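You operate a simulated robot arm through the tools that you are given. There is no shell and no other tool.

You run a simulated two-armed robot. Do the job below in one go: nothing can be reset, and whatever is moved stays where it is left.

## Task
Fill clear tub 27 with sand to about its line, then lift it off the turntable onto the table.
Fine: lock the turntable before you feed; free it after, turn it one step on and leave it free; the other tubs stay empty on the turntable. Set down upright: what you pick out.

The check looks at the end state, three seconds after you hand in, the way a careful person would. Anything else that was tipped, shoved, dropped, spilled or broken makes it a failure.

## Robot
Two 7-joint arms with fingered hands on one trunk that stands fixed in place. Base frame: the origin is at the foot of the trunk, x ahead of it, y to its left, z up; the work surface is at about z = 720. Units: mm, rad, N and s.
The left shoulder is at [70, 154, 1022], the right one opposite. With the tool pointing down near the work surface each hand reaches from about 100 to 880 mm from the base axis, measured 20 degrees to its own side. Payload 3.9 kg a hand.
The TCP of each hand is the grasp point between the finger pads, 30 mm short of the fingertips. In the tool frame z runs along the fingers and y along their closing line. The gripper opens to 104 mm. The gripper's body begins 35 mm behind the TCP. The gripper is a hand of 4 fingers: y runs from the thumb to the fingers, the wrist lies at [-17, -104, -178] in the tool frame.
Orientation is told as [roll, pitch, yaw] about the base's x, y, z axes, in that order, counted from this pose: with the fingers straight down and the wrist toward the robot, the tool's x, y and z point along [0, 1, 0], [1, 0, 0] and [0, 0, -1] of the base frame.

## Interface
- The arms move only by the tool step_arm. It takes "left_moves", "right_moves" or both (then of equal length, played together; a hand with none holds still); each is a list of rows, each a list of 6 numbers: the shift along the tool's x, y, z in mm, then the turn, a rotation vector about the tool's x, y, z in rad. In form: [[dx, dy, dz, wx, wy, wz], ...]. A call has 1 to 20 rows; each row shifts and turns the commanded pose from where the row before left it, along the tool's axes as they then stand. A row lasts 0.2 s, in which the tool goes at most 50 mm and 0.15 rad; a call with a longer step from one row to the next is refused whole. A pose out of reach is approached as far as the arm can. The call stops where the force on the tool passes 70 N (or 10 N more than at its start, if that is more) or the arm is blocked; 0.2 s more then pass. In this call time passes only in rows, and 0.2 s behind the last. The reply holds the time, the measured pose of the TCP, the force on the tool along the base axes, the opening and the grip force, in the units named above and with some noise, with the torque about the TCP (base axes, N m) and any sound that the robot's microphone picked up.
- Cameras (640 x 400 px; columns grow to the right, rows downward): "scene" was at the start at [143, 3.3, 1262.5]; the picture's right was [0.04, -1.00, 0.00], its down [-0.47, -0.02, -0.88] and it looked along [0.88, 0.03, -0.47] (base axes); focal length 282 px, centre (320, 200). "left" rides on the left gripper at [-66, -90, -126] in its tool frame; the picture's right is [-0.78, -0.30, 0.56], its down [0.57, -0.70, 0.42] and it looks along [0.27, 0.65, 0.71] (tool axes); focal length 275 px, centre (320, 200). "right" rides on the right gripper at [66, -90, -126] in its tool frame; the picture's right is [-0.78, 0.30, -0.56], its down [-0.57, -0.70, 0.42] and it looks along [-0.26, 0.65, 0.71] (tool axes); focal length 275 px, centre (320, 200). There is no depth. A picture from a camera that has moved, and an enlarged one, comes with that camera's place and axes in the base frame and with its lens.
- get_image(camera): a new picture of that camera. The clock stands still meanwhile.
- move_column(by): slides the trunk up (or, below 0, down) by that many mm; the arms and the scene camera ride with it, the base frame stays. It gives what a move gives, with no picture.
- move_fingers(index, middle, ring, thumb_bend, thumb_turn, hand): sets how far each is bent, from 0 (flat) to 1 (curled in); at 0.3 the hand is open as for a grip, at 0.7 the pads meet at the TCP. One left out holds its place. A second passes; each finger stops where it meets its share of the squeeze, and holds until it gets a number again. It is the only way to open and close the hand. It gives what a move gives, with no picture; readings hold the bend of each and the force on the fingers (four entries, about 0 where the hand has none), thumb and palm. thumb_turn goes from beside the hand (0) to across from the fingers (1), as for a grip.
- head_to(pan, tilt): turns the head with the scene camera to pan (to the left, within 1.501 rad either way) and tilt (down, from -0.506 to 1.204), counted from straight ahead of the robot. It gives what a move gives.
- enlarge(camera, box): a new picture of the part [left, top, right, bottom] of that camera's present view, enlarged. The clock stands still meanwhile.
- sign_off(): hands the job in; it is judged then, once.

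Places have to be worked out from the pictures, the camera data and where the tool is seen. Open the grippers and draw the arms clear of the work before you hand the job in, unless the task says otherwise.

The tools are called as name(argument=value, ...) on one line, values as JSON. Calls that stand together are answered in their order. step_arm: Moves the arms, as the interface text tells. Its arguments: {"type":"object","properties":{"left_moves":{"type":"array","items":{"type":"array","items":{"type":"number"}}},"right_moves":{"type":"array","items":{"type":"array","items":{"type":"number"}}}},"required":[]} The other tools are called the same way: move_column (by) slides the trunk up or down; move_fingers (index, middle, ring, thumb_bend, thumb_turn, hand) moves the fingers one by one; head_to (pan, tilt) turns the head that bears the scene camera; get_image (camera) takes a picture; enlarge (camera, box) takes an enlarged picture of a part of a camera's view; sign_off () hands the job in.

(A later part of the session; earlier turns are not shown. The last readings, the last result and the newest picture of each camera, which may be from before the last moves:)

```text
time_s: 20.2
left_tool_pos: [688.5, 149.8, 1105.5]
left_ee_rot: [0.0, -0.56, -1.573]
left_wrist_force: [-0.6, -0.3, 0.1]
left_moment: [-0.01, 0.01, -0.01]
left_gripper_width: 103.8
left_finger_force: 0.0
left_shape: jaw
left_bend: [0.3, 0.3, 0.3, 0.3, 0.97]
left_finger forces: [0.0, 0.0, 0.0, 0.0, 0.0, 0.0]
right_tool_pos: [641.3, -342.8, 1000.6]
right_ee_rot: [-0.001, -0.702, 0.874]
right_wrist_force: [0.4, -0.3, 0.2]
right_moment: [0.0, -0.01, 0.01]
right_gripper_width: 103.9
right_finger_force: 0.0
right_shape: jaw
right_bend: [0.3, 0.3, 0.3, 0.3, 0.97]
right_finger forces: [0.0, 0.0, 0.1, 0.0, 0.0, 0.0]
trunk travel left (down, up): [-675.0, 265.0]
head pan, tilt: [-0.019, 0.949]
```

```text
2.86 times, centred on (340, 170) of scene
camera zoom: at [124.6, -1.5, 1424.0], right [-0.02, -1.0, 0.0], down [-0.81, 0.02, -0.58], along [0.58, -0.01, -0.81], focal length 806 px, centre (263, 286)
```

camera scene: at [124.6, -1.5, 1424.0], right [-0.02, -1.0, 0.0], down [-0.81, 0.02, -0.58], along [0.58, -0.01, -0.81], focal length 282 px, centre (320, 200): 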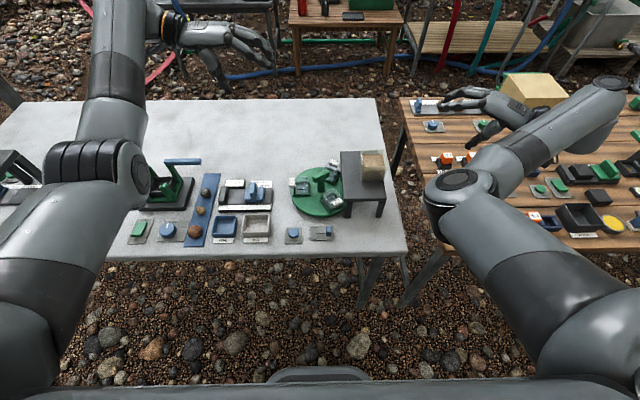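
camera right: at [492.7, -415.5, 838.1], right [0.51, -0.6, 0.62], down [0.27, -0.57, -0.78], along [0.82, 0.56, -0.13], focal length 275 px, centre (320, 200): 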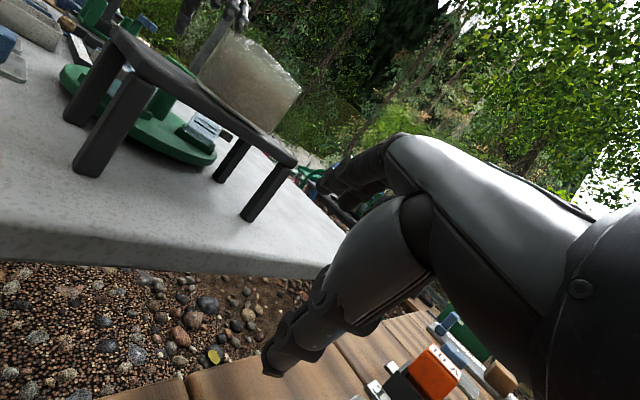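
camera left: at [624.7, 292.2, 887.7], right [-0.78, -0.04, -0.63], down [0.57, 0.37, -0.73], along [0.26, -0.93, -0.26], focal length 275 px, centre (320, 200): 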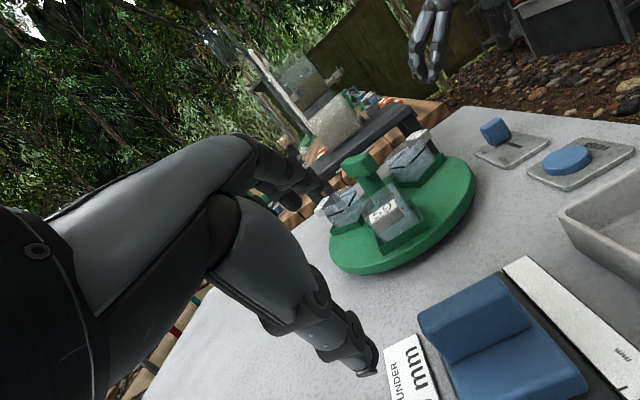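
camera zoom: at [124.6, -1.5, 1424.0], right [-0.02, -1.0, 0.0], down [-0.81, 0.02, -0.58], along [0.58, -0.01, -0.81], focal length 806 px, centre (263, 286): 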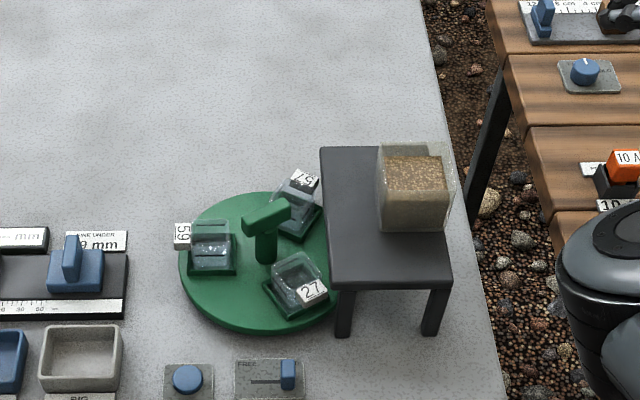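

Good view. I'll zoom in on the turntable and on the two control plates for precise positions.

enlarge(camera="scene", box=[285, 160, 365, 220])

enlarge(camera="scene", box=[275, 210, 355, 260])

enlarge(camera="scene", box=[340, 140, 400, 190])

```text
6.67 times, centred on (325, 190) of scene
camera zoom: at [124.6, -1.5, 1424.0], right [-0.02, -1.0, 0.0], down [-0.81, 0.02, -0.58], along [0.58, -0.01, -0.81], focal length 1880 px, centre (287, 267)
```

zoom: 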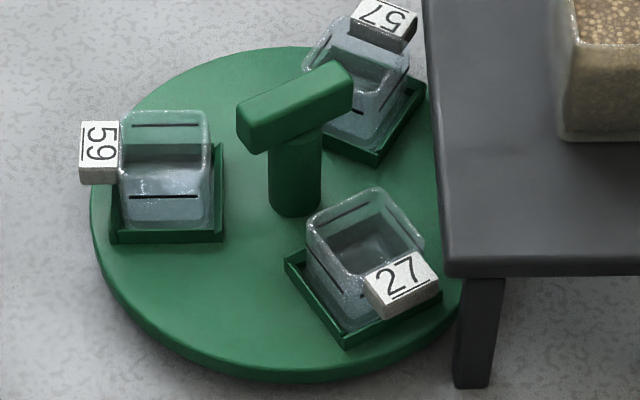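

```text
8.00 times, centred on (315, 235) of scene
camera zoom: at [124.6, -1.5, 1424.0], right [-0.02, -1.0, 0.0], down [-0.81, 0.02, -0.58], along [0.58, -0.01, -0.81], focal length 2256 px, centre (360, -80)
```

zoom: 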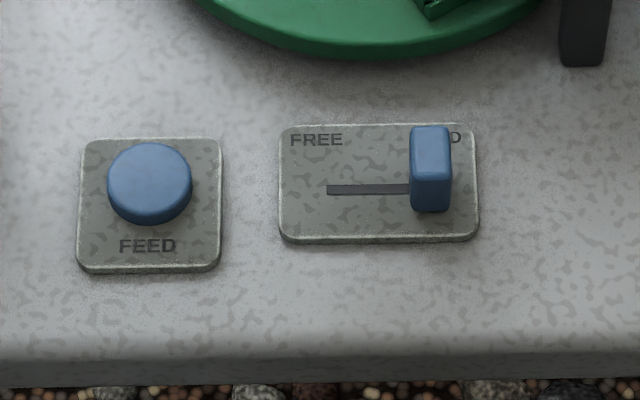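

```text
8.00 times, centred on (370, 165) of scene
camera zoom: at [124.6, -1.5, 1424.0], right [-0.02, -1.0, 0.0], down [-0.81, 0.02, -0.58], along [0.58, -0.01, -0.81], focal length 2256 px, centre (-80, 480)
```

zoom: 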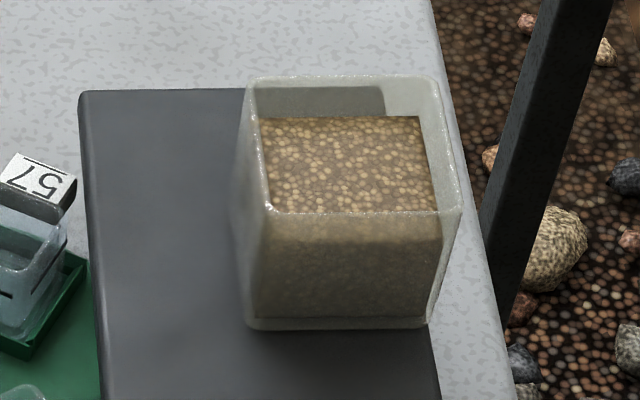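

The lock knob is at about (503, -33), top z about 764, with its slot running to y of about 0. FEED is at about (507, 64). The T-bar's top is at z of about 823 over (646, -15), with its long axis at about 120°. I'll straighten the left hand so it points down with its closing line along y, and bring it above the lock knob.

step_arm(left_moves=[[0, 0, 0, 0.14, 0, 0], [0, 0, 0, 0.14, 0, 0], [0, 0, 0, 0.14, 0, 0], [0, 0, 0, 0.14, 0, 0], [-23.4, 22.3, 25.6, 0, 0, 0], [-23.4, 22.3, 25.6, 0, 0, 0], [-23.4, 22.3, 25.6, 0, 0, 0], [-23.4, 22.3, 25.6, 0, 0, 0], [-23.4, 22.3, 25.6, 0, 0, 0], [-23.4, 22.3, 25.6, 0, 0, 0], [-23.4, 22.3, 25.6, 0, 0, 0], [-23.4, 22.3, 25.6, 0, 0, 0]])

move_fingers(hand="left", index=0.58, middle=0.58, ring=0.58, thumb_bend=0.58)

get_image(camera="scene")

get_image(camera="left")

```text
time_s: 22.8
left_tool_pos: [500.8, -29.6, 901.9]
left_ee_rot: [0.002, 0.001, -1.571]
left_wrist_force: [-0.9, 0.3, -0.1]
left_moment: [-0.02, -0.05, 0.01]
left_gripper_width: 103.8
left_finger_force: 0.0
left_shape: jaw
left_bend: [0.3, 0.3, 0.3, 0.3, 0.97]
left_finger forces: [0.0, 0.0, 0.1, 0.0, 0.0, 0.0]
right_tool_pos: [640.1, -342.8, 1000.7]
right_ee_rot: [-0.002, -0.702, 0.874]
right_wrist_force: [-0.2, 1.0, -0.6]
right_moment: [0.03, 0.0, 0.0]
right_gripper_width: 103.8
right_finger_force: 0.0
right_shape: jaw
right_bend: [0.3, 0.3, 0.3, 0.3, 0.97]
right_finger forces: [0.0, 0.0, 0.0, 0.1, 0.1, 0.1]
trunk travel left (down, up): [-675.0, 265.0]
head pan, tilt: [-0.019, 0.949]
```

```text
time_s: 23.8
left_tool_pos: [501.0, -28.3, 900.9]
left_ee_rot: [0.0, 0.001, -1.572]
left_wrist_force: [0.5, -0.2, 0.3]
left_moment: [-0.02, 0.01, 0.0]
left_gripper_width: 36.2
left_finger_force: 0.0
left_shape: fingers
left_bend: [0.57, 0.57, 0.57, 0.57, 0.97]
left_finger forces: [0.0, 0.1, 0.0, 0.0, 0.0, 0.0]
right_tool_pos: [640.8, -343.8, 1001.3]
right_ee_rot: [-0.003, -0.702, 0.874]
right_wrist_force: [0.6, 0.0, -0.2]
right_moment: [0.0, 0.01, 0.01]
right_gripper_width: 104.3
right_finger_force: 0.1
right_shape: jaw
right_bend: [0.3, 0.3, 0.3, 0.3, 0.97]
right_finger forces: [0.0, 0.0, 0.0, 0.0, 0.1, 0.1]
trunk travel left (down, up): [-675.0, 265.0]
head pan, tilt: [-0.019, 0.949]
```

```text
taken
camera scene: at [124.5, -1.7, 1424.0], right [-0.02, -1.0, 0.0], down [-0.81, 0.02, -0.58], along [0.58, -0.01, -0.81], focal length 282 px, centre (320, 200)
```

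scene: 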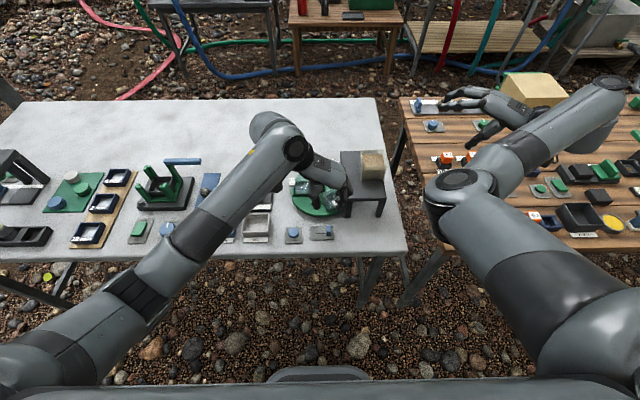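

```text
taken
camera left: at [436.7, 62.2, 1026.9], right [-0.78, 0.3, -0.56], down [0.57, 0.7, -0.42], along [0.26, -0.65, -0.71], focal length 275 px, centre (320, 200)
```

left: 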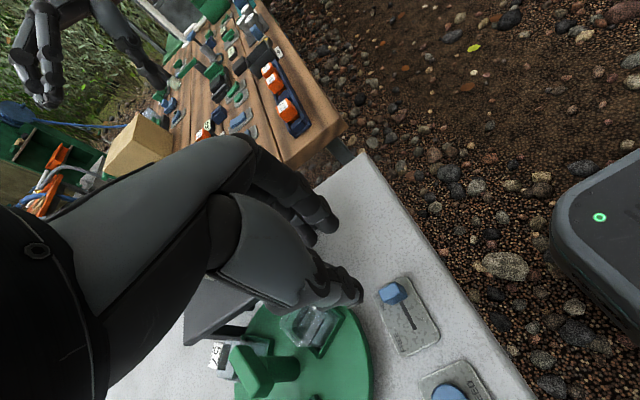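

The hand is above the knob with about 36 mm opening. I'll check the alignment in enlarged views before going down.

enlarge(camera="scene", box=[270, 130, 390, 250])

enlarge(camera="left", box=[230, 180, 480, 400])

```text
3.33 times, centred on (330, 190) of scene
camera zoom: at [124.5, -1.7, 1424.0], right [-0.02, -1.0, 0.0], down [-0.81, 0.02, -0.58], along [0.58, -0.01, -0.81], focal length 940 px, centre (287, 233)
```

zoom: 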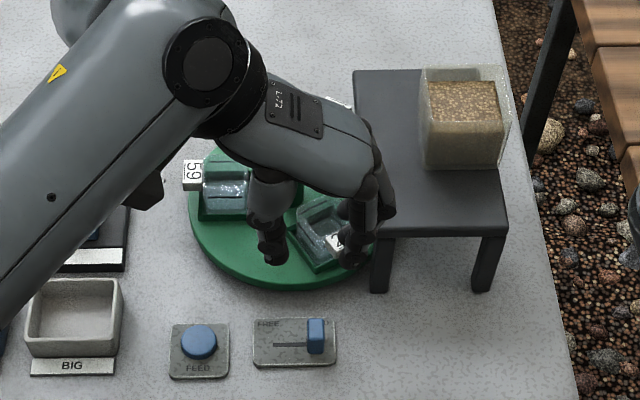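

```text
1.82 times, centred on (355, 290) of left
camera zoom: at [436.7, 62.2, 1026.9], right [-0.78, 0.3, -0.56], down [0.57, 0.7, -0.42], along [0.26, -0.65, -0.71], focal length 500 px, centre (256, 36)
```

zoom: 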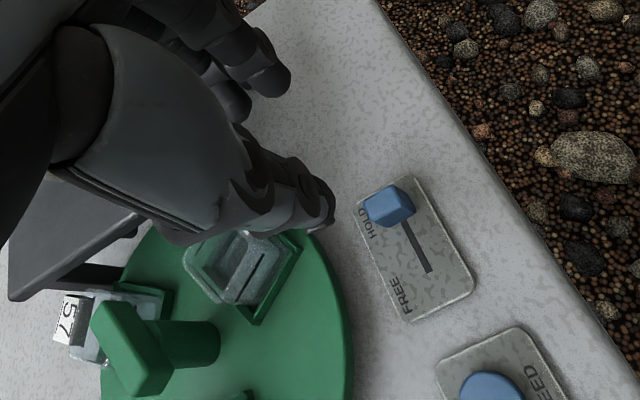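

The thumb and fingers straddle the knob's position. I'll lower the hand to TCP z of about 772, keeping the fingertips above the plate.

step_arm(left_moves=[[1, 0, 43, 0, 0, 0], [1, 0, 43, 0, 0, 0], [0, 0, 30, 0, 0, 0]])

enlarge(camera="scene", box=[270, 150, 390, 260])

get_image(camera="left")

```text
time_s: 24.6
left_tool_pos: [502.5, -28.0, 783.9]
left_ee_rot: [-0.001, 0.002, -1.573]
left_wrist_force: [-0.1, -0.1, -0.2]
left_moment: [0.01, -0.03, 0.01]
left_gripper_width: 35.9
left_finger_force: 0.1
left_shape: fingers
left_bend: [0.57, 0.57, 0.57, 0.57, 0.97]
left_finger forces: [0.0, 0.1, 0.1, 0.1, 0.1, 0.0]
right_tool_pos: [641.2, -343.1, 1000.3]
right_ee_rot: [-0.002, -0.702, 0.874]
right_wrist_force: [0.1, 0.1, -0.7]
right_moment: [-0.01, -0.01, -0.02]
right_gripper_width: 104.0
right_finger_force: 0.0
right_shape: jaw
right_bend: [0.3, 0.3, 0.3, 0.3, 0.97]
right_finger forces: [0.1, 0.0, 0.0, 0.0, 0.1, 0.0]
trunk travel left (down, up): [-675.0, 265.0]
head pan, tilt: [-0.019, 0.949]
```

```text
3.64 times, centred on (330, 205) of scene
camera zoom: at [124.8, -1.7, 1424.0], right [-0.02, -1.0, 0.0], down [-0.81, 0.02, -0.58], along [0.58, -0.01, -0.81], focal length 1026 px, centre (284, 182)
```

zoom: 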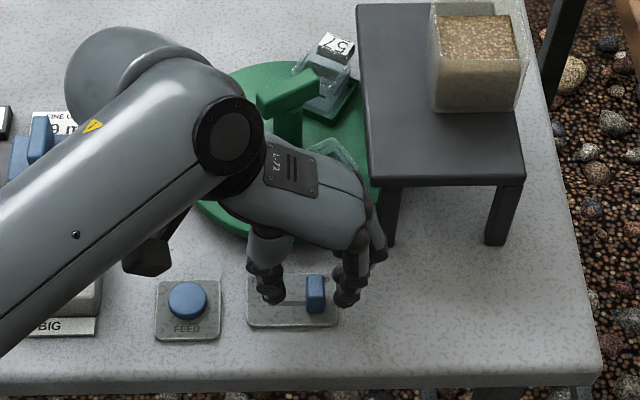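

```text
taken
camera left: at [437.6, 62.1, 909.8], right [-0.78, 0.3, -0.56], down [0.57, 0.7, -0.42], along [0.26, -0.65, -0.71], focal length 275 px, centre (320, 200)
```

left: 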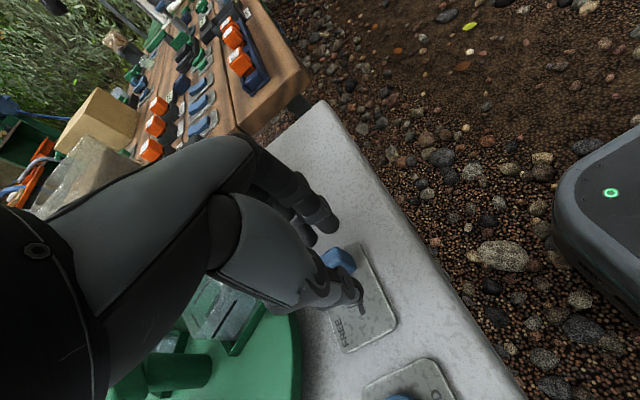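

The knob is between the thumb and fingers. I'll lower 12 mm more and push it toward FREE (+y) in small steps.

step_arm(left_moves=[[0, 0, 12, 0, 0, 0], [0, -9, 0, 0, 0, 0], [0, -9, 0, 0, 0, 0], [0, -9, 0, 0, 0, 0]])

enlarge(camera="scene", box=[270, 190, 370, 260])

```text
time_s: 25.6
left_tool_pos: [503.0, -1.7, 771.6]
left_ee_rot: [0.0, 0.0, -1.572]
left_wrist_force: [0.2, -1.0, 0.1]
left_moment: [-0.04, 0.0, -0.01]
left_gripper_width: 36.6
left_finger_force: 1.1
left_shape: fingers
left_bend: [0.56, 0.56, 0.57, 0.57, 0.97]
left_finger forces: [0.4, 0.6, 0.1, 0.0, 0.1, 0.1]
right_tool_pos: [640.1, -343.2, 1001.0]
right_ee_rot: [-0.001, -0.7, 0.874]
right_wrist_force: [0.1, -0.7, 0.4]
right_moment: [-0.05, 0.01, 0.0]
right_gripper_width: 104.0
right_finger_force: 0.0
right_shape: jaw
right_bend: [0.3, 0.3, 0.3, 0.3, 0.97]
right_finger forces: [0.0, 0.1, 0.0, 0.1, 0.1, 0.1]
trunk travel left (down, up): [-675.0, 265.0]
head pan, tilt: [-0.019, 0.949]
```

```text
5.71 times, centred on (320, 225) of scene
camera zoom: at [124.5, -1.3, 1424.0], right [-0.02, -1.0, 0.0], down [-0.81, 0.02, -0.58], along [0.58, -0.01, -0.81], focal length 1612 px, centre (320, 57)
```

zoom: 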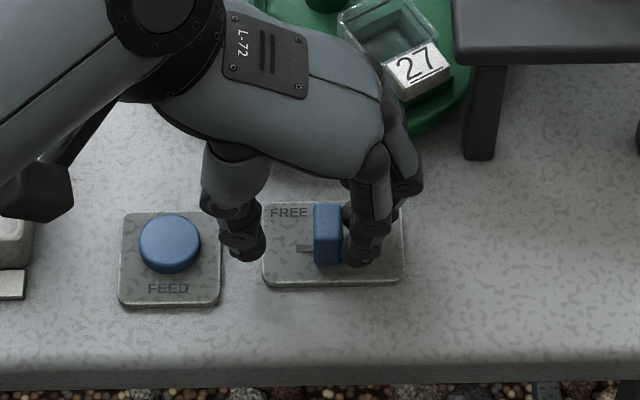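

The knob has moved about three quarters of the way, and the thumb is getting near the FEED plate. I'll tuck the thumb in before pushing the rest.

move_fingers(hand="left", thumb_bend=0.66)

step_arm(left_moves=[[0, -4, 0, 0, 0, 0], [0, -4, 0, 0, 0, 0]])

enlarge(camera="scene", box=[270, 190, 370, 260])

```text
time_s: 26.6
left_tool_pos: [501.8, -0.7, 772.5]
left_ee_rot: [0.0, -0.001, -1.573]
left_wrist_force: [-0.5, -1.0, 0.0]
left_moment: [-0.01, 0.01, 0.02]
left_gripper_width: 24.6
left_finger_force: 0.0
left_shape: fingers
left_bend: [0.57, 0.57, 0.57, 0.66, 0.97]
left_finger forces: [0.0, 0.1, 0.0, 0.1, 0.0, 0.0]
right_tool_pos: [640.9, -343.0, 1001.2]
right_ee_rot: [-0.002, -0.703, 0.871]
right_wrist_force: [0.0, -0.4, -0.1]
right_moment: [-0.02, -0.04, 0.03]
right_gripper_width: 103.7
right_finger_force: 0.0
right_shape: jaw
right_bend: [0.3, 0.3, 0.3, 0.3, 0.97]
right_finger forces: [0.1, 0.0, 0.1, 0.0, 0.0, 0.0]
trunk travel left (down, up): [-675.0, 265.0]
head pan, tilt: [-0.019, 0.949]
```

```text
time_s: 27.2
left_tool_pos: [501.6, 6.7, 773.1]
left_ee_rot: [0.0, 0.0, -1.573]
left_wrist_force: [-0.4, -1.0, -0.2]
left_moment: [0.01, -0.01, 0.02]
left_gripper_width: 24.8
left_finger_force: 0.4
left_shape: fingers
left_bend: [0.57, 0.57, 0.57, 0.66, 0.97]
left_finger forces: [0.1, 0.1, 0.1, 0.0, 0.0, 0.1]
right_tool_pos: [640.2, -343.1, 1002.2]
right_ee_rot: [-0.003, -0.702, 0.873]
right_wrist_force: [-1.4, 0.1, -0.3]
right_moment: [0.04, -0.03, 0.0]
right_gripper_width: 104.1
right_finger_force: 0.1
right_shape: jaw
right_bend: [0.3, 0.3, 0.3, 0.3, 0.97]
right_finger forces: [0.0, 0.0, 0.0, 0.0, 0.0, 0.0]
trunk travel left (down, up): [-675.0, 265.0]
head pan, tilt: [-0.019, 0.949]
```

```text
5.71 times, centred on (320, 225) of scene
camera zoom: at [124.5, -1.4, 1424.0], right [-0.02, -1.0, 0.0], down [-0.81, 0.02, -0.58], along [0.58, -0.01, -0.81], focal length 1612 px, centre (320, 57)
```

zoom: 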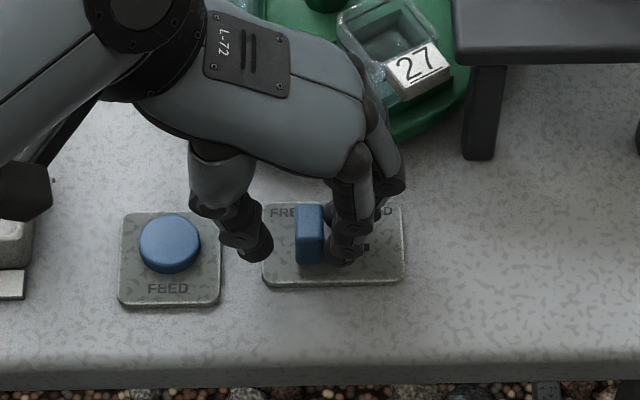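

The knob centre should end at the slot's left end, so about 7 mm remain. I'll keep pushing gently until it stops.

step_arm(left_moves=[[0, -4, 0, 0, 0, 0], [0, -4, 0, 0, 0, 0]])

enlarge(camera="scene", box=[270, 190, 370, 260])

```text
time_s: 27.8
left_tool_pos: [503.5, 13.9, 773.6]
left_ee_rot: [0.001, 0.0, -1.572]
left_wrist_force: [-0.6, -2.0, -0.5]
left_moment: [-0.04, 0.03, -0.04]
left_gripper_width: 24.8
left_finger_force: 0.4
left_shape: fingers
left_bend: [0.57, 0.56, 0.57, 0.66, 0.97]
left_finger forces: [0.3, 0.7, 0.0, 0.0, 0.0, 0.0]
right_tool_pos: [639.7, -342.8, 1000.0]
right_ee_rot: [-0.002, -0.702, 0.872]
right_wrist_force: [-0.1, 0.1, 0.4]
right_moment: [0.02, 0.01, 0.0]
right_gripper_width: 103.9
right_finger_force: 0.1
right_shape: jaw
right_bend: [0.3, 0.3, 0.3, 0.3, 0.97]
right_finger forces: [0.0, 0.0, 0.1, 0.0, 0.0, 0.0]
trunk travel left (down, up): [-675.0, 265.0]
head pan, tilt: [-0.019, 0.949]
```

```text
5.71 times, centred on (320, 225) of scene
camera zoom: at [124.5, -1.8, 1424.0], right [-0.02, -1.0, 0.0], down [-0.81, 0.02, -0.58], along [0.58, -0.01, -0.81], focal length 1612 px, centre (320, 57)
```

zoom: 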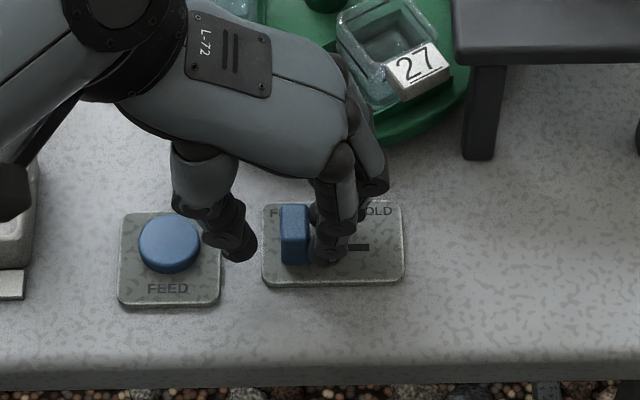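

The knob is now near the slot end at px 295. One more small push will confirm the stop by force.

step_arm(left_moves=[[0, -3, 0, 0, 0, 0]])

enlarge(camera="scene", box=[270, 190, 370, 260])

```text
time_s: 28.2
left_tool_pos: [503.2, 16.2, 773.9]
left_ee_rot: [0.002, -0.005, -1.574]
left_wrist_force: [0.0, -3.8, -0.3]
left_moment: [-0.12, 0.0, -0.02]
left_gripper_width: 26.4
left_finger_force: 1.5
left_shape: fingers
left_bend: [0.56, 0.56, 0.57, 0.66, 0.97]
left_finger forces: [1.3, 1.9, 0.0, 0.1, 0.0, 0.0]
right_tool_pos: [639.8, -343.4, 1001.4]
right_ee_rot: [-0.001, -0.701, 0.872]
right_wrist_force: [0.7, 0.2, 0.1]
right_moment: [0.02, 0.0, 0.02]
right_gripper_width: 104.1
right_finger_force: 0.0
right_shape: jaw
right_bend: [0.3, 0.3, 0.3, 0.3, 0.97]
right_finger forces: [0.0, 0.0, 0.0, 0.0, 0.0, 0.1]
trunk travel left (down, up): [-675.0, 265.0]
head pan, tilt: [-0.019, 0.949]
```

```text
5.71 times, centred on (320, 225) of scene
camera zoom: at [124.4, -2.1, 1424.0], right [-0.02, -1.0, 0.0], down [-0.81, 0.02, -0.58], along [0.58, -0.01, -0.81], focal length 1612 px, centre (320, 57)
```

zoom: 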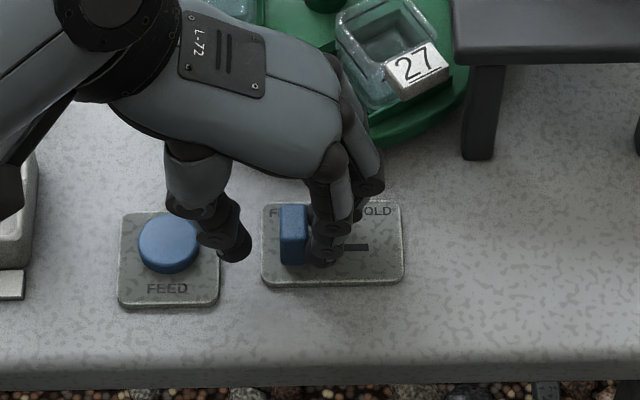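

The force rose to about 4 N, so the knob is at its FREE stop. I'll back off, open away upward, and retreat the left hand to the left side.

step_arm(left_moves=[[0, 5, 0, 0, 0, 0], [0, 0, -45, 0, 0, 0], [0, 0, -45, 0, 0, 0], [0, 0, -45, 0, 0, 0], [0, -40, -25, 0, 0, 0], [0, -40, -25, 0, 0, 0], [0, -40, -25, 0, 0, 0], [0, -40, 0, 0, 0, 0], [0, -40, 0, 0, 0, 0]])

enlarge(camera="scene", box=[260, 150, 400, 260])

get_image(camera="scene")

```text
time_s: 30.2
left_tool_pos: [501.8, 214.0, 983.7]
left_ee_rot: [0.0, -0.003, -1.573]
left_wrist_force: [-0.3, -0.2, -0.8]
left_moment: [0.02, -0.01, 0.01]
left_gripper_width: 24.5
left_finger_force: 0.0
left_shape: fingers
left_bend: [0.57, 0.57, 0.57, 0.66, 0.97]
left_finger forces: [0.1, 0.0, 0.1, 0.1, 0.0, 0.0]
right_tool_pos: [638.9, -342.2, 1001.5]
right_ee_rot: [-0.005, -0.7, 0.875]
right_wrist_force: [0.2, 0.6, -0.1]
right_moment: [-0.01, 0.0, -0.03]
right_gripper_width: 104.2
right_finger_force: 0.1
right_shape: jaw
right_bend: [0.3, 0.3, 0.3, 0.3, 0.97]
right_finger forces: [0.0, 0.0, 0.1, 0.1, 0.1, 0.1]
trunk travel left (down, up): [-675.0, 265.0]
head pan, tilt: [-0.019, 0.949]
```

```text
3.64 times, centred on (330, 205) of scene
camera zoom: at [124.2, -0.3, 1424.0], right [-0.02, -1.0, 0.0], down [-0.81, 0.01, -0.58], along [0.58, -0.01, -0.81], focal length 1026 px, centre (284, 182)
```

zoom: 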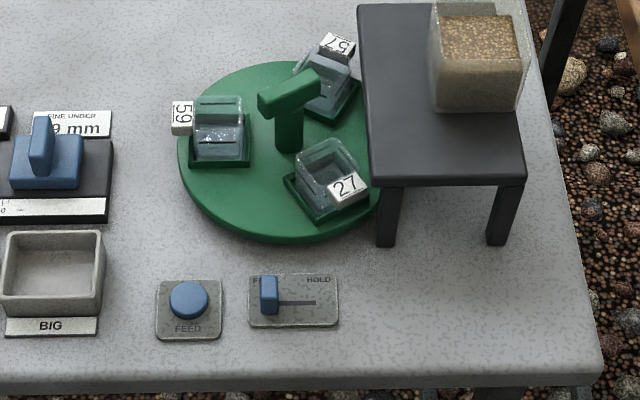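

```text
taken
camera scene: at [124.2, -0.3, 1424.0], right [-0.02, -1.0, 0.0], down [-0.81, 0.01, -0.58], along [0.58, -0.01, -0.81], focal length 282 px, centre (320, 200)
```

scene: 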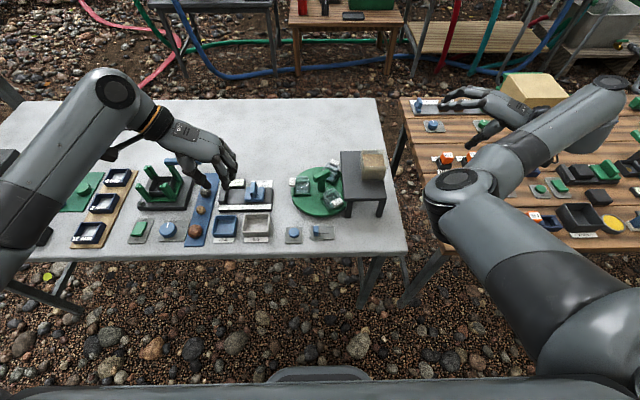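

The lock shows FREE, and the turntable hasn't moved. Next I'll bring the right hand, pointing down with yaw about 30° so it closes across the T-bar, to above the turntable centre.

step_arm(right_moves=[[0, 0, 0, 0.14, 0, 0], [0, 0, 0, 0.14, 0, 0], [0, 0, 0, 0.14, 0, 0], [0, 0, 0, 0.14, 0, 0], [0, 0, 0, 0.14, 0, 0], [0, 0, 0, 0, 0, 0.118], [0, 0, 0, 0, 0, 0.118], [0, 0, 0, 0, 0, 0.118], [35.2, 21, 0, 0, 0, 0], [35.2, 21, 0, 0, 0, 0], [35.2, 21, 0, 0, 0, 0], [35.2, 21, 0, 0, 0, 0], [35.2, 21, 0, 0, 0, 0], [35.2, 21, 0, 0, 0, 0], [35.2, 21, 0, 0, 0, 0], [35.2, 21, 0, 0, 0, 0]])

move_fingers(hand="right", index=0.48, middle=0.48, ring=0.48, thumb_bend=0.48)

get_image(camera="scene")

get_image(camera="right")

```text
time_s: 33.6
left_tool_pos: [502.5, 214.6, 984.3]
left_ee_rot: [0.002, -0.001, -1.572]
left_wrist_force: [-1.0, 0.2, 0.0]
left_moment: [-0.04, -0.01, -0.02]
left_gripper_width: 24.4
left_finger_force: 0.0
left_shape: fingers
left_bend: [0.57, 0.57, 0.57, 0.66, 0.97]
left_finger forces: [0.1, 0.0, 0.1, 0.1, 0.0, 0.0]
right_tool_pos: [647.5, -13.4, 1000.2]
right_ee_rot: [-0.001, -0.002, 0.515]
right_wrist_force: [-0.4, 0.6, -0.1]
right_moment: [-0.01, 0.01, 0.0]
right_gripper_width: 104.1
right_finger_force: 0.0
right_shape: jaw
right_bend: [0.3, 0.3, 0.3, 0.3, 0.97]
right_finger forces: [0.0, 0.0, 0.0, 0.0, 0.0, 0.0]
trunk travel left (down, up): [-675.0, 265.0]
head pan, tilt: [-0.019, 0.949]
```

```text
time_s: 34.6
left_tool_pos: [503.5, 213.7, 984.2]
left_ee_rot: [-0.002, 0.0, -1.572]
left_wrist_force: [0.4, 0.7, -1.1]
left_moment: [-0.04, -0.02, -0.03]
left_gripper_width: 24.5
left_finger_force: 0.0
left_shape: fingers
left_bend: [0.57, 0.57, 0.57, 0.66, 0.97]
left_finger forces: [0.0, 0.1, 0.0, 0.0, 0.0, 0.0]
right_tool_pos: [647.4, -15.9, 1001.3]
right_ee_rot: [-0.002, -0.001, 0.516]
right_wrist_force: [-0.5, -0.3, 0.3]
right_moment: [-0.02, -0.02, 0.0]
right_gripper_width: 59.5
right_finger_force: 0.1
right_shape: fingers
right_bend: [0.48, 0.48, 0.48, 0.48, 0.97]
right_finger forces: [0.1, 0.0, 0.0, 0.0, 0.0, 0.1]
trunk travel left (down, up): [-675.0, 265.0]
head pan, tilt: [-0.019, 0.949]
```

```text
taken
camera scene: at [124.6, -1.2, 1424.0], right [-0.02, -1.0, 0.0], down [-0.81, 0.02, -0.58], along [0.58, -0.01, -0.81], focal length 282 px, centre (320, 200)
```

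scene: 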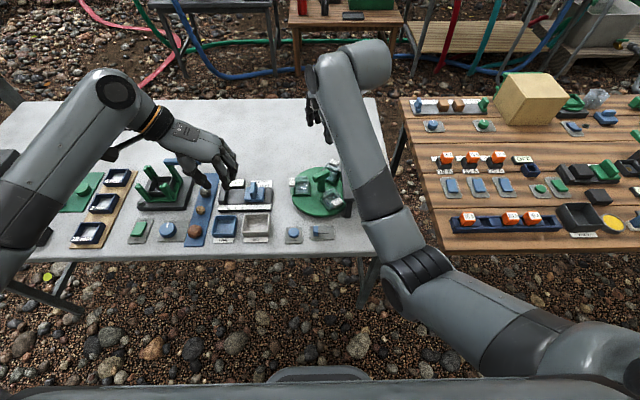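

```text
taken
camera right: at [535.0, -2.4, 1125.6], right [0.64, -0.53, 0.56], down [-0.33, -0.84, -0.42], along [0.7, 0.09, -0.71], focal length 275 px, centre (320, 200)
```

right: 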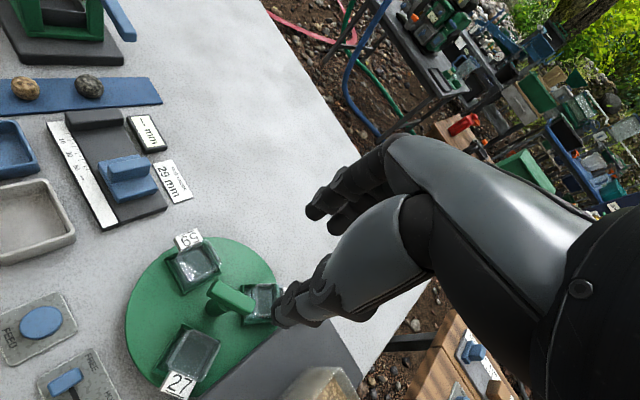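

The predicted T-bar position projects exactly onto the bar in the right camera. I'll zoom in to measure the bar direction.

enlarge(camera="right", box=[110, 220, 290, 400])

```text
2.22 times, centred on (200, 310) of right
camera zoom: at [535.0, -2.4, 1125.6], right [0.64, -0.53, 0.56], down [-0.33, -0.84, -0.42], along [0.7, 0.09, -0.71], focal length 612 px, centre (587, -44)
```

zoom: 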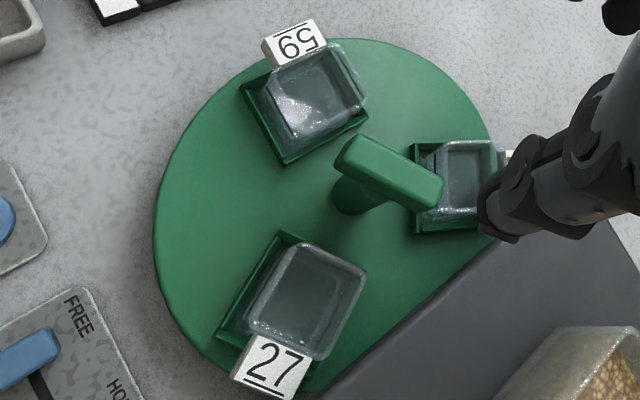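

The bar axis is at about -58°, so the current yaw of about 30° closes well across it. I'll go down part way and check the fingers against the bar.

step_arm(right_moves=[[1, -2, 43, 0, 0, 0], [0, 0, 43, 0, 0, 0], [0, 0, 43, 0, 0, 0]])

enlarge(camera="right", box=[110, 160, 370, 400])

enlarge(camera="scene", box=[270, 130, 400, 230])

get_image(camera="left")

```text
time_s: 35.4
left_tool_pos: [503.5, 212.9, 983.3]
left_ee_rot: [-0.001, 0.0, -1.571]
left_wrist_force: [0.1, -0.2, 0.1]
left_moment: [0.0, -0.02, 0.03]
left_gripper_width: 24.3
left_finger_force: 0.1
left_shape: fingers
left_bend: [0.57, 0.57, 0.57, 0.66, 0.97]
left_finger forces: [0.0, 0.0, 0.1, 0.0, 0.0, 0.0]
right_tool_pos: [647.6, -15.8, 870.1]
right_ee_rot: [-0.001, -0.002, 0.518]
right_wrist_force: [-0.2, -0.1, -0.3]
right_moment: [-0.01, 0.02, 0.0]
right_gripper_width: 59.4
right_finger_force: 0.1
right_shape: fingers
right_bend: [0.48, 0.48, 0.48, 0.48, 0.97]
right_finger forces: [0.1, 0.0, 0.0, 0.0, 0.0, 0.1]
trunk travel left (down, up): [-675.0, 265.0]
head pan, tilt: [-0.019, 0.949]
```

```text
1.67 times, centred on (240, 280) of right
camera zoom: at [533.7, -3.4, 996.3], right [0.64, -0.53, 0.56], down [-0.33, -0.84, -0.43], along [0.7, 0.09, -0.71], focal length 459 px, centre (453, 67)
```

zoom: 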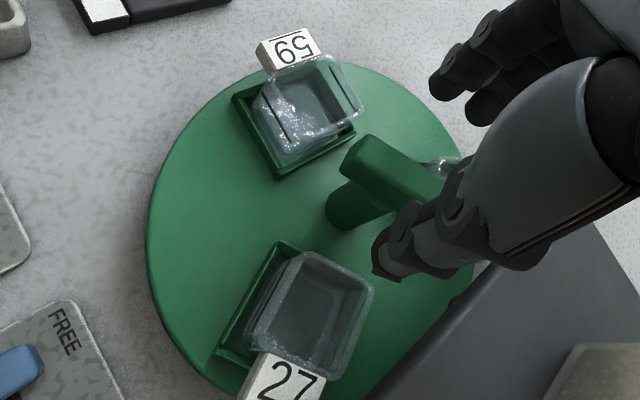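

```text
4.00 times, centred on (335, 180) of scene
camera zoom: at [125.1, -1.6, 1424.0], right [-0.02, -1.0, 0.0], down [-0.81, 0.02, -0.58], along [0.58, -0.01, -0.81], focal length 1128 px, centre (260, 280)
```

zoom: 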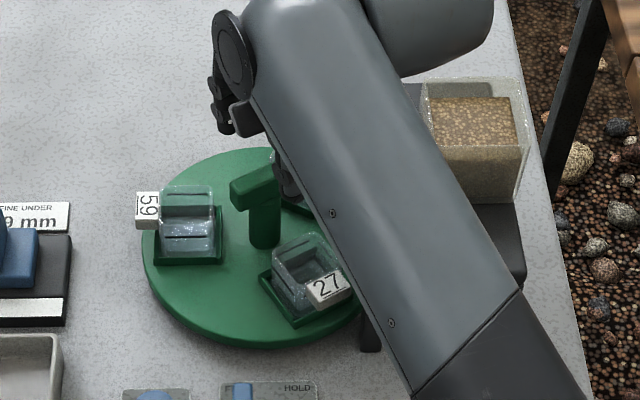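

```text
taken
camera left: at [438.8, 303.5, 1108.7], right [-0.78, 0.3, -0.56], down [0.57, 0.7, -0.42], along [0.26, -0.65, -0.71], focal length 275 px, centre (320, 200)
```

left: 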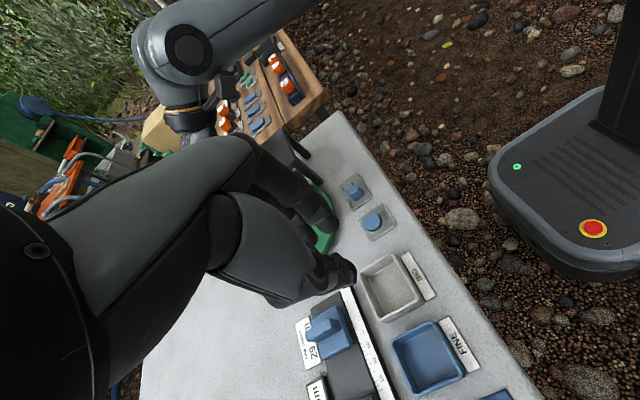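

The fingers straddle the bar in plan. Before the final descent I'll place the left hand so that its camera watches the turntable from the left side.

step_arm(left_moves=[[32, -10, 0, 0, 0, 0], [32, -10, 0, 0, 0, 0], [32, -10, 0, 0, 0, 0], [0, 0, 0, -0.14, 0, 0], [0, 0, 0, -0.14, 0, 0], [0, 0, 0, -0.14, 0, 0], [0, 0, 0, -0.14, 0, 0], [0, 0, 0, -0.14, 0, 0]])

get_image(camera="left")

enlarge(camera="left", box=[320, 120, 560, 320])

```text
time_s: 37.2
left_tool_pos: [600.1, 243.2, 982.9]
left_ee_rot: [0.001, -0.704, -1.573]
left_wrist_force: [0.3, -0.3, -0.1]
left_moment: [0.0, 0.01, 0.0]
left_gripper_width: 24.5
left_finger_force: 0.1
left_shape: fingers
left_bend: [0.57, 0.57, 0.57, 0.66, 0.97]
left_finger forces: [0.0, 0.0, 0.1, 0.0, 0.0, 0.1]
right_tool_pos: [644.8, -16.1, 870.3]
right_ee_rot: [-0.003, -0.004, 0.517]
right_wrist_force: [-0.1, 0.3, -1.1]
right_moment: [-0.03, -0.02, 0.05]
right_gripper_width: 59.4
right_finger_force: 0.1
right_shape: fingers
right_bend: [0.48, 0.48, 0.48, 0.48, 0.97]
right_finger forces: [0.0, 0.1, 0.0, 0.0, 0.0, 0.0]
trunk travel left (down, up): [-675.0, 265.0]
head pan, tilt: [-0.019, 0.949]
```

```text
taken
camera left: at [535.4, 393.3, 1020.1], right [-0.78, -0.13, -0.62], down [0.57, 0.26, -0.78], along [0.26, -0.96, -0.13], focal length 275 px, centre (320, 200)
```

left: 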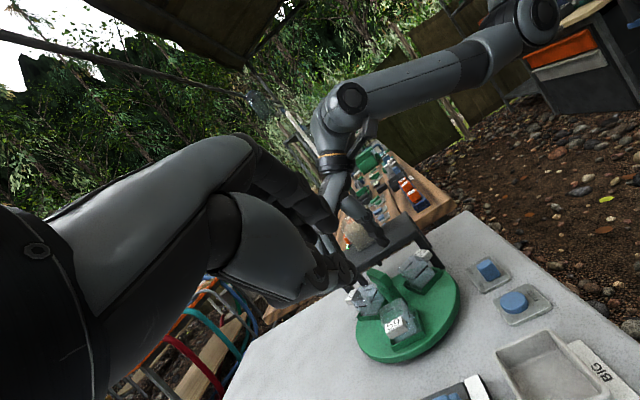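

```text
2.00 times, centred on (440, 220) of left
camera zoom: at [535.4, 393.3, 1020.1], right [-0.78, -0.13, -0.62], down [0.57, 0.26, -0.78], along [0.26, -0.96, -0.13], focal length 551 px, centre (80, 160)
```

zoom: 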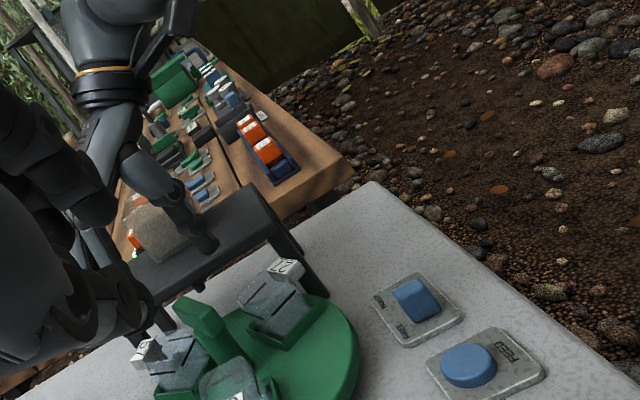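

The turntable is partly hidden by the left hand itself, so I'll yaw that hand slightly to shift the view.

step_arm(left_moves=[[0, 0, 0, 0, 0.0906, -0.1067], [0, 0, 0, 0, 0.0906, -0.1067], [-20, 0, 0, 0, 0, 0]])

enlarge(camera="left", box=[320, 120, 600, 330])

```text
time_s: 38.0
left_tool_pos: [580.9, 236.9, 984.2]
left_ee_rot: [0.002, -0.699, -1.291]
left_wrist_force: [0.2, 0.1, 0.0]
left_moment: [-0.04, -0.01, 0.01]
left_gripper_width: 24.6
left_finger_force: 0.1
left_shape: fingers
left_bend: [0.57, 0.57, 0.57, 0.66, 0.97]
left_finger forces: [0.0, 0.0, 0.0, 0.1, 0.0, 0.0]
right_tool_pos: [644.1, -15.6, 873.3]
right_ee_rot: [-0.002, -0.003, 0.517]
right_wrist_force: [-0.5, -0.2, -0.4]
right_moment: [0.03, 0.0, 0.01]
right_gripper_width: 59.5
right_finger_force: 0.0
right_shape: fingers
right_bend: [0.48, 0.48, 0.48, 0.48, 0.97]
right_finger forces: [0.0, 0.0, 0.0, 0.1, 0.1, 0.0]
trunk travel left (down, up): [-675.0, 265.0]
head pan, tilt: [-0.019, 0.949]
```

```text
1.90 times, centred on (460, 225) of left
camera zoom: at [476.2, 363.5, 1021.3], right [-0.71, -0.34, -0.62], down [0.48, 0.41, -0.78], along [0.52, -0.85, -0.13], focal length 524 px, centre (53, 152)
```

zoom: 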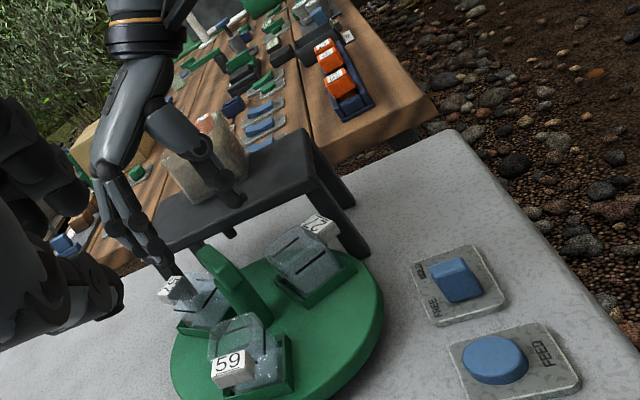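

From here I see the bar lying between the right thumb and fingers. I'll descend 45 mm so the fingertips sit beside the bar but stay above the tub rims.

step_arm(right_moves=[[0, 0, 22, 0, 0, 0], [0, 0, 22, 0, 0, 0]])

enlarge(camera="left", box=[320, 180, 480, 320])

enlarge(camera="right", box=[110, 160, 370, 400])

```text
time_s: 38.6
left_tool_pos: [581.1, 237.2, 982.6]
left_ee_rot: [0.001, -0.701, -1.293]
left_wrist_force: [0.6, 0.6, 0.2]
left_moment: [0.01, 0.01, -0.03]
left_gripper_width: 24.7
left_finger_force: 0.0
left_shape: fingers
left_bend: [0.57, 0.57, 0.57, 0.66, 0.97]
left_finger forces: [0.1, 0.0, 0.1, 0.0, 0.0, 0.0]
right_tool_pos: [646.0, -15.2, 828.8]
right_ee_rot: [-0.002, -0.001, 0.515]
right_wrist_force: [0.4, 0.0, -0.2]
right_moment: [-0.02, -0.02, -0.01]
right_gripper_width: 59.7
right_finger_force: 0.0
right_shape: fingers
right_bend: [0.48, 0.48, 0.48, 0.48, 0.97]
right_finger forces: [0.0, 0.0, 0.0, 0.0, 0.1, 0.0]
trunk travel left (down, up): [-675.0, 265.0]
head pan, tilt: [-0.019, 0.949]
```

```text
2.86 times, centred on (400, 250) of left
camera zoom: at [477.0, 363.4, 1020.8], right [-0.71, -0.34, -0.62], down [0.48, 0.41, -0.78], along [0.52, -0.85, -0.13], focal length 786 px, centre (91, 57)
```

zoom: 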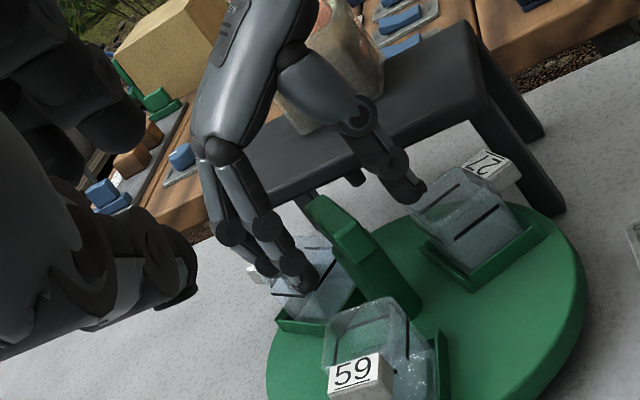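

```text
1.67 times, centred on (240, 280) of right
camera zoom: at [533.9, -2.8, 952.9], right [0.64, -0.53, 0.56], down [-0.33, -0.84, -0.43], along [0.7, 0.09, -0.71], focal length 459 px, centre (453, 67)
```

zoom: 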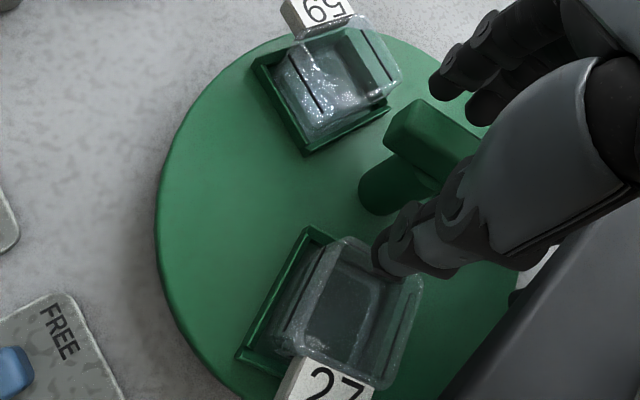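

The bar is between the fingers and thumb, and the thumb is just clear of tub 27's rim. I'll close the right hand on the bar.

move_fingers(hand="right", index=0.66, middle=0.66, ring=0.66, thumb_bend=0.66)

enlarge(camera="left", box=[320, 180, 480, 320])

enlarge(camera="right", box=[110, 160, 370, 400])

```text
time_s: 39.6
left_tool_pos: [580.8, 237.4, 982.4]
left_ee_rot: [0.0, -0.699, -1.291]
left_wrist_force: [-0.3, 0.0, -1.0]
left_moment: [0.0, 0.02, 0.01]
left_gripper_width: 24.6
left_finger_force: 0.1
left_shape: fingers
left_bend: [0.57, 0.57, 0.57, 0.66, 0.97]
left_finger forces: [0.1, 0.0, 0.1, 0.1, 0.0, 0.0]
right_tool_pos: [645.7, -16.2, 826.8]
right_ee_rot: [-0.001, -0.001, 0.519]
right_wrist_force: [7.0, 2.6, -0.9]
right_moment: [0.08, -0.17, 0.0]
right_gripper_width: 17.6
right_finger_force: 4.0
right_shape: fingers
right_bend: [0.63, 0.64, 0.64, 0.66, 0.97]
right_finger forces: [3.4, 2.7, 1.5, 0.0, 0.1, 0.0]
trunk travel left (down, up): [-675.0, 265.0]
head pan, tilt: [-0.019, 0.949]
```

```text
2.86 times, centred on (400, 250) of left
camera zoom: at [477.9, 364.1, 1020.2], right [-0.71, -0.34, -0.62], down [0.48, 0.41, -0.78], along [0.52, -0.85, -0.13], focal length 786 px, centre (91, 57)
```

zoom: 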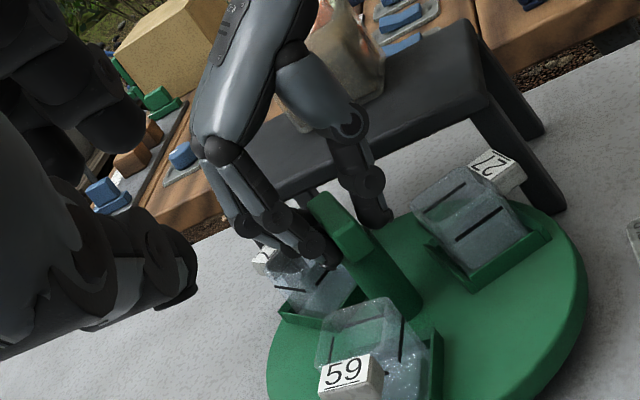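

```text
1.67 times, centred on (240, 280) of right
camera zoom: at [535.0, -2.4, 952.7], right [0.64, -0.53, 0.56], down [-0.33, -0.84, -0.42], along [0.7, 0.09, -0.71], focal length 459 px, centre (453, 67)
```

zoom: 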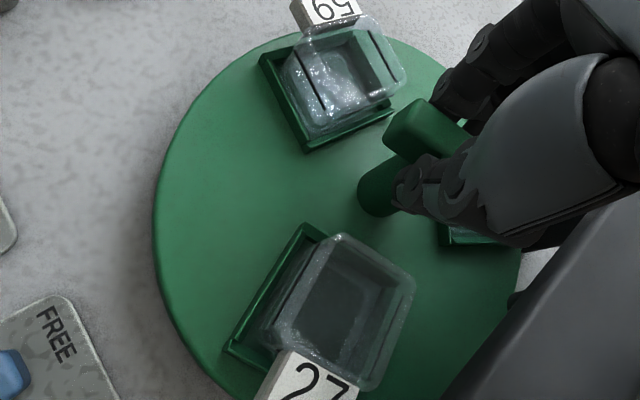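

The fingers touch the bar but the thumb has no contact yet. I'll close the thumb further.

move_fingers(hand="right", thumb_bend=0.76)

enlarge(camera="left", box=[320, 180, 480, 320])

enlarge(camera="scene", box=[280, 150, 370, 220])

```text
time_s: 40.6
left_tool_pos: [580.1, 237.0, 983.4]
left_ee_rot: [0.002, -0.7, -1.293]
left_wrist_force: [0.2, -0.4, -0.1]
left_moment: [0.0, 0.03, 0.01]
left_gripper_width: 24.8
left_finger_force: 0.1
left_shape: fingers
left_bend: [0.57, 0.57, 0.57, 0.66, 0.97]
left_finger forces: [0.0, 0.0, 0.1, 0.0, 0.0, 0.0]
right_tool_pos: [645.8, -16.5, 828.4]
right_ee_rot: [-0.001, 0.001, 0.517]
right_wrist_force: [3.3, -1.2, -2.5]
right_moment: [0.0, -0.08, -0.02]
right_gripper_width: 13.4
right_finger_force: 7.5
right_shape: fingers
right_bend: [0.61, 0.63, 0.65, 0.71, 0.96]
right_finger forces: [5.0, 2.8, 0.6, 0.0, 6.7, 0.1]
trunk travel left (down, up): [-675.0, 265.0]
head pan, tilt: [-0.019, 0.949]
```

```text
2.86 times, centred on (400, 250) of left
camera zoom: at [477.6, 363.2, 1020.6], right [-0.71, -0.34, -0.62], down [0.48, 0.41, -0.78], along [0.52, -0.85, -0.13], focal length 786 px, centre (91, 57)
```

zoom: 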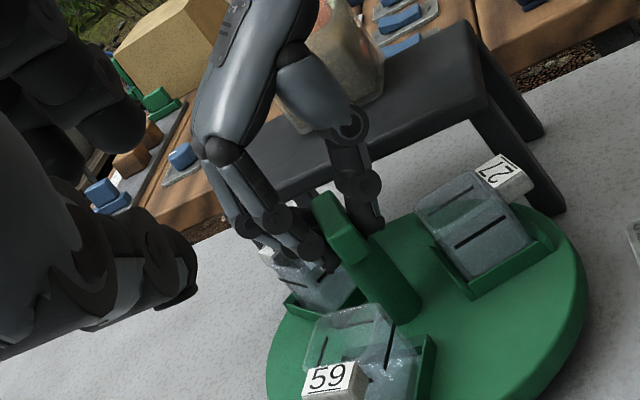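

```text
5.71 times, centred on (325, 185) of scene
camera zoom: at [125.3, -1.7, 1423.9], right [-0.02, -1.0, 0.0], down [-0.81, 0.02, -0.58], along [0.58, -0.01, -0.81], focal length 1612 px, centre (291, 286)
```

zoom: 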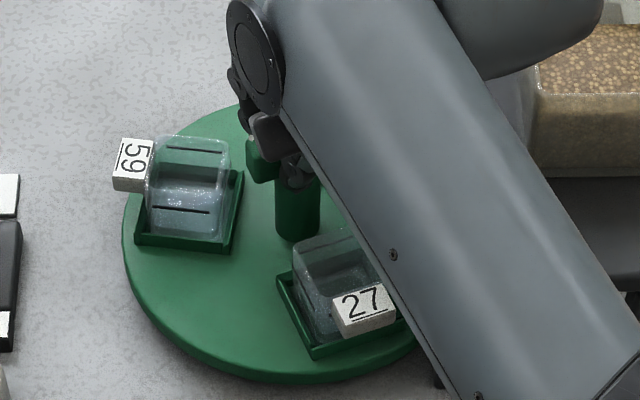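

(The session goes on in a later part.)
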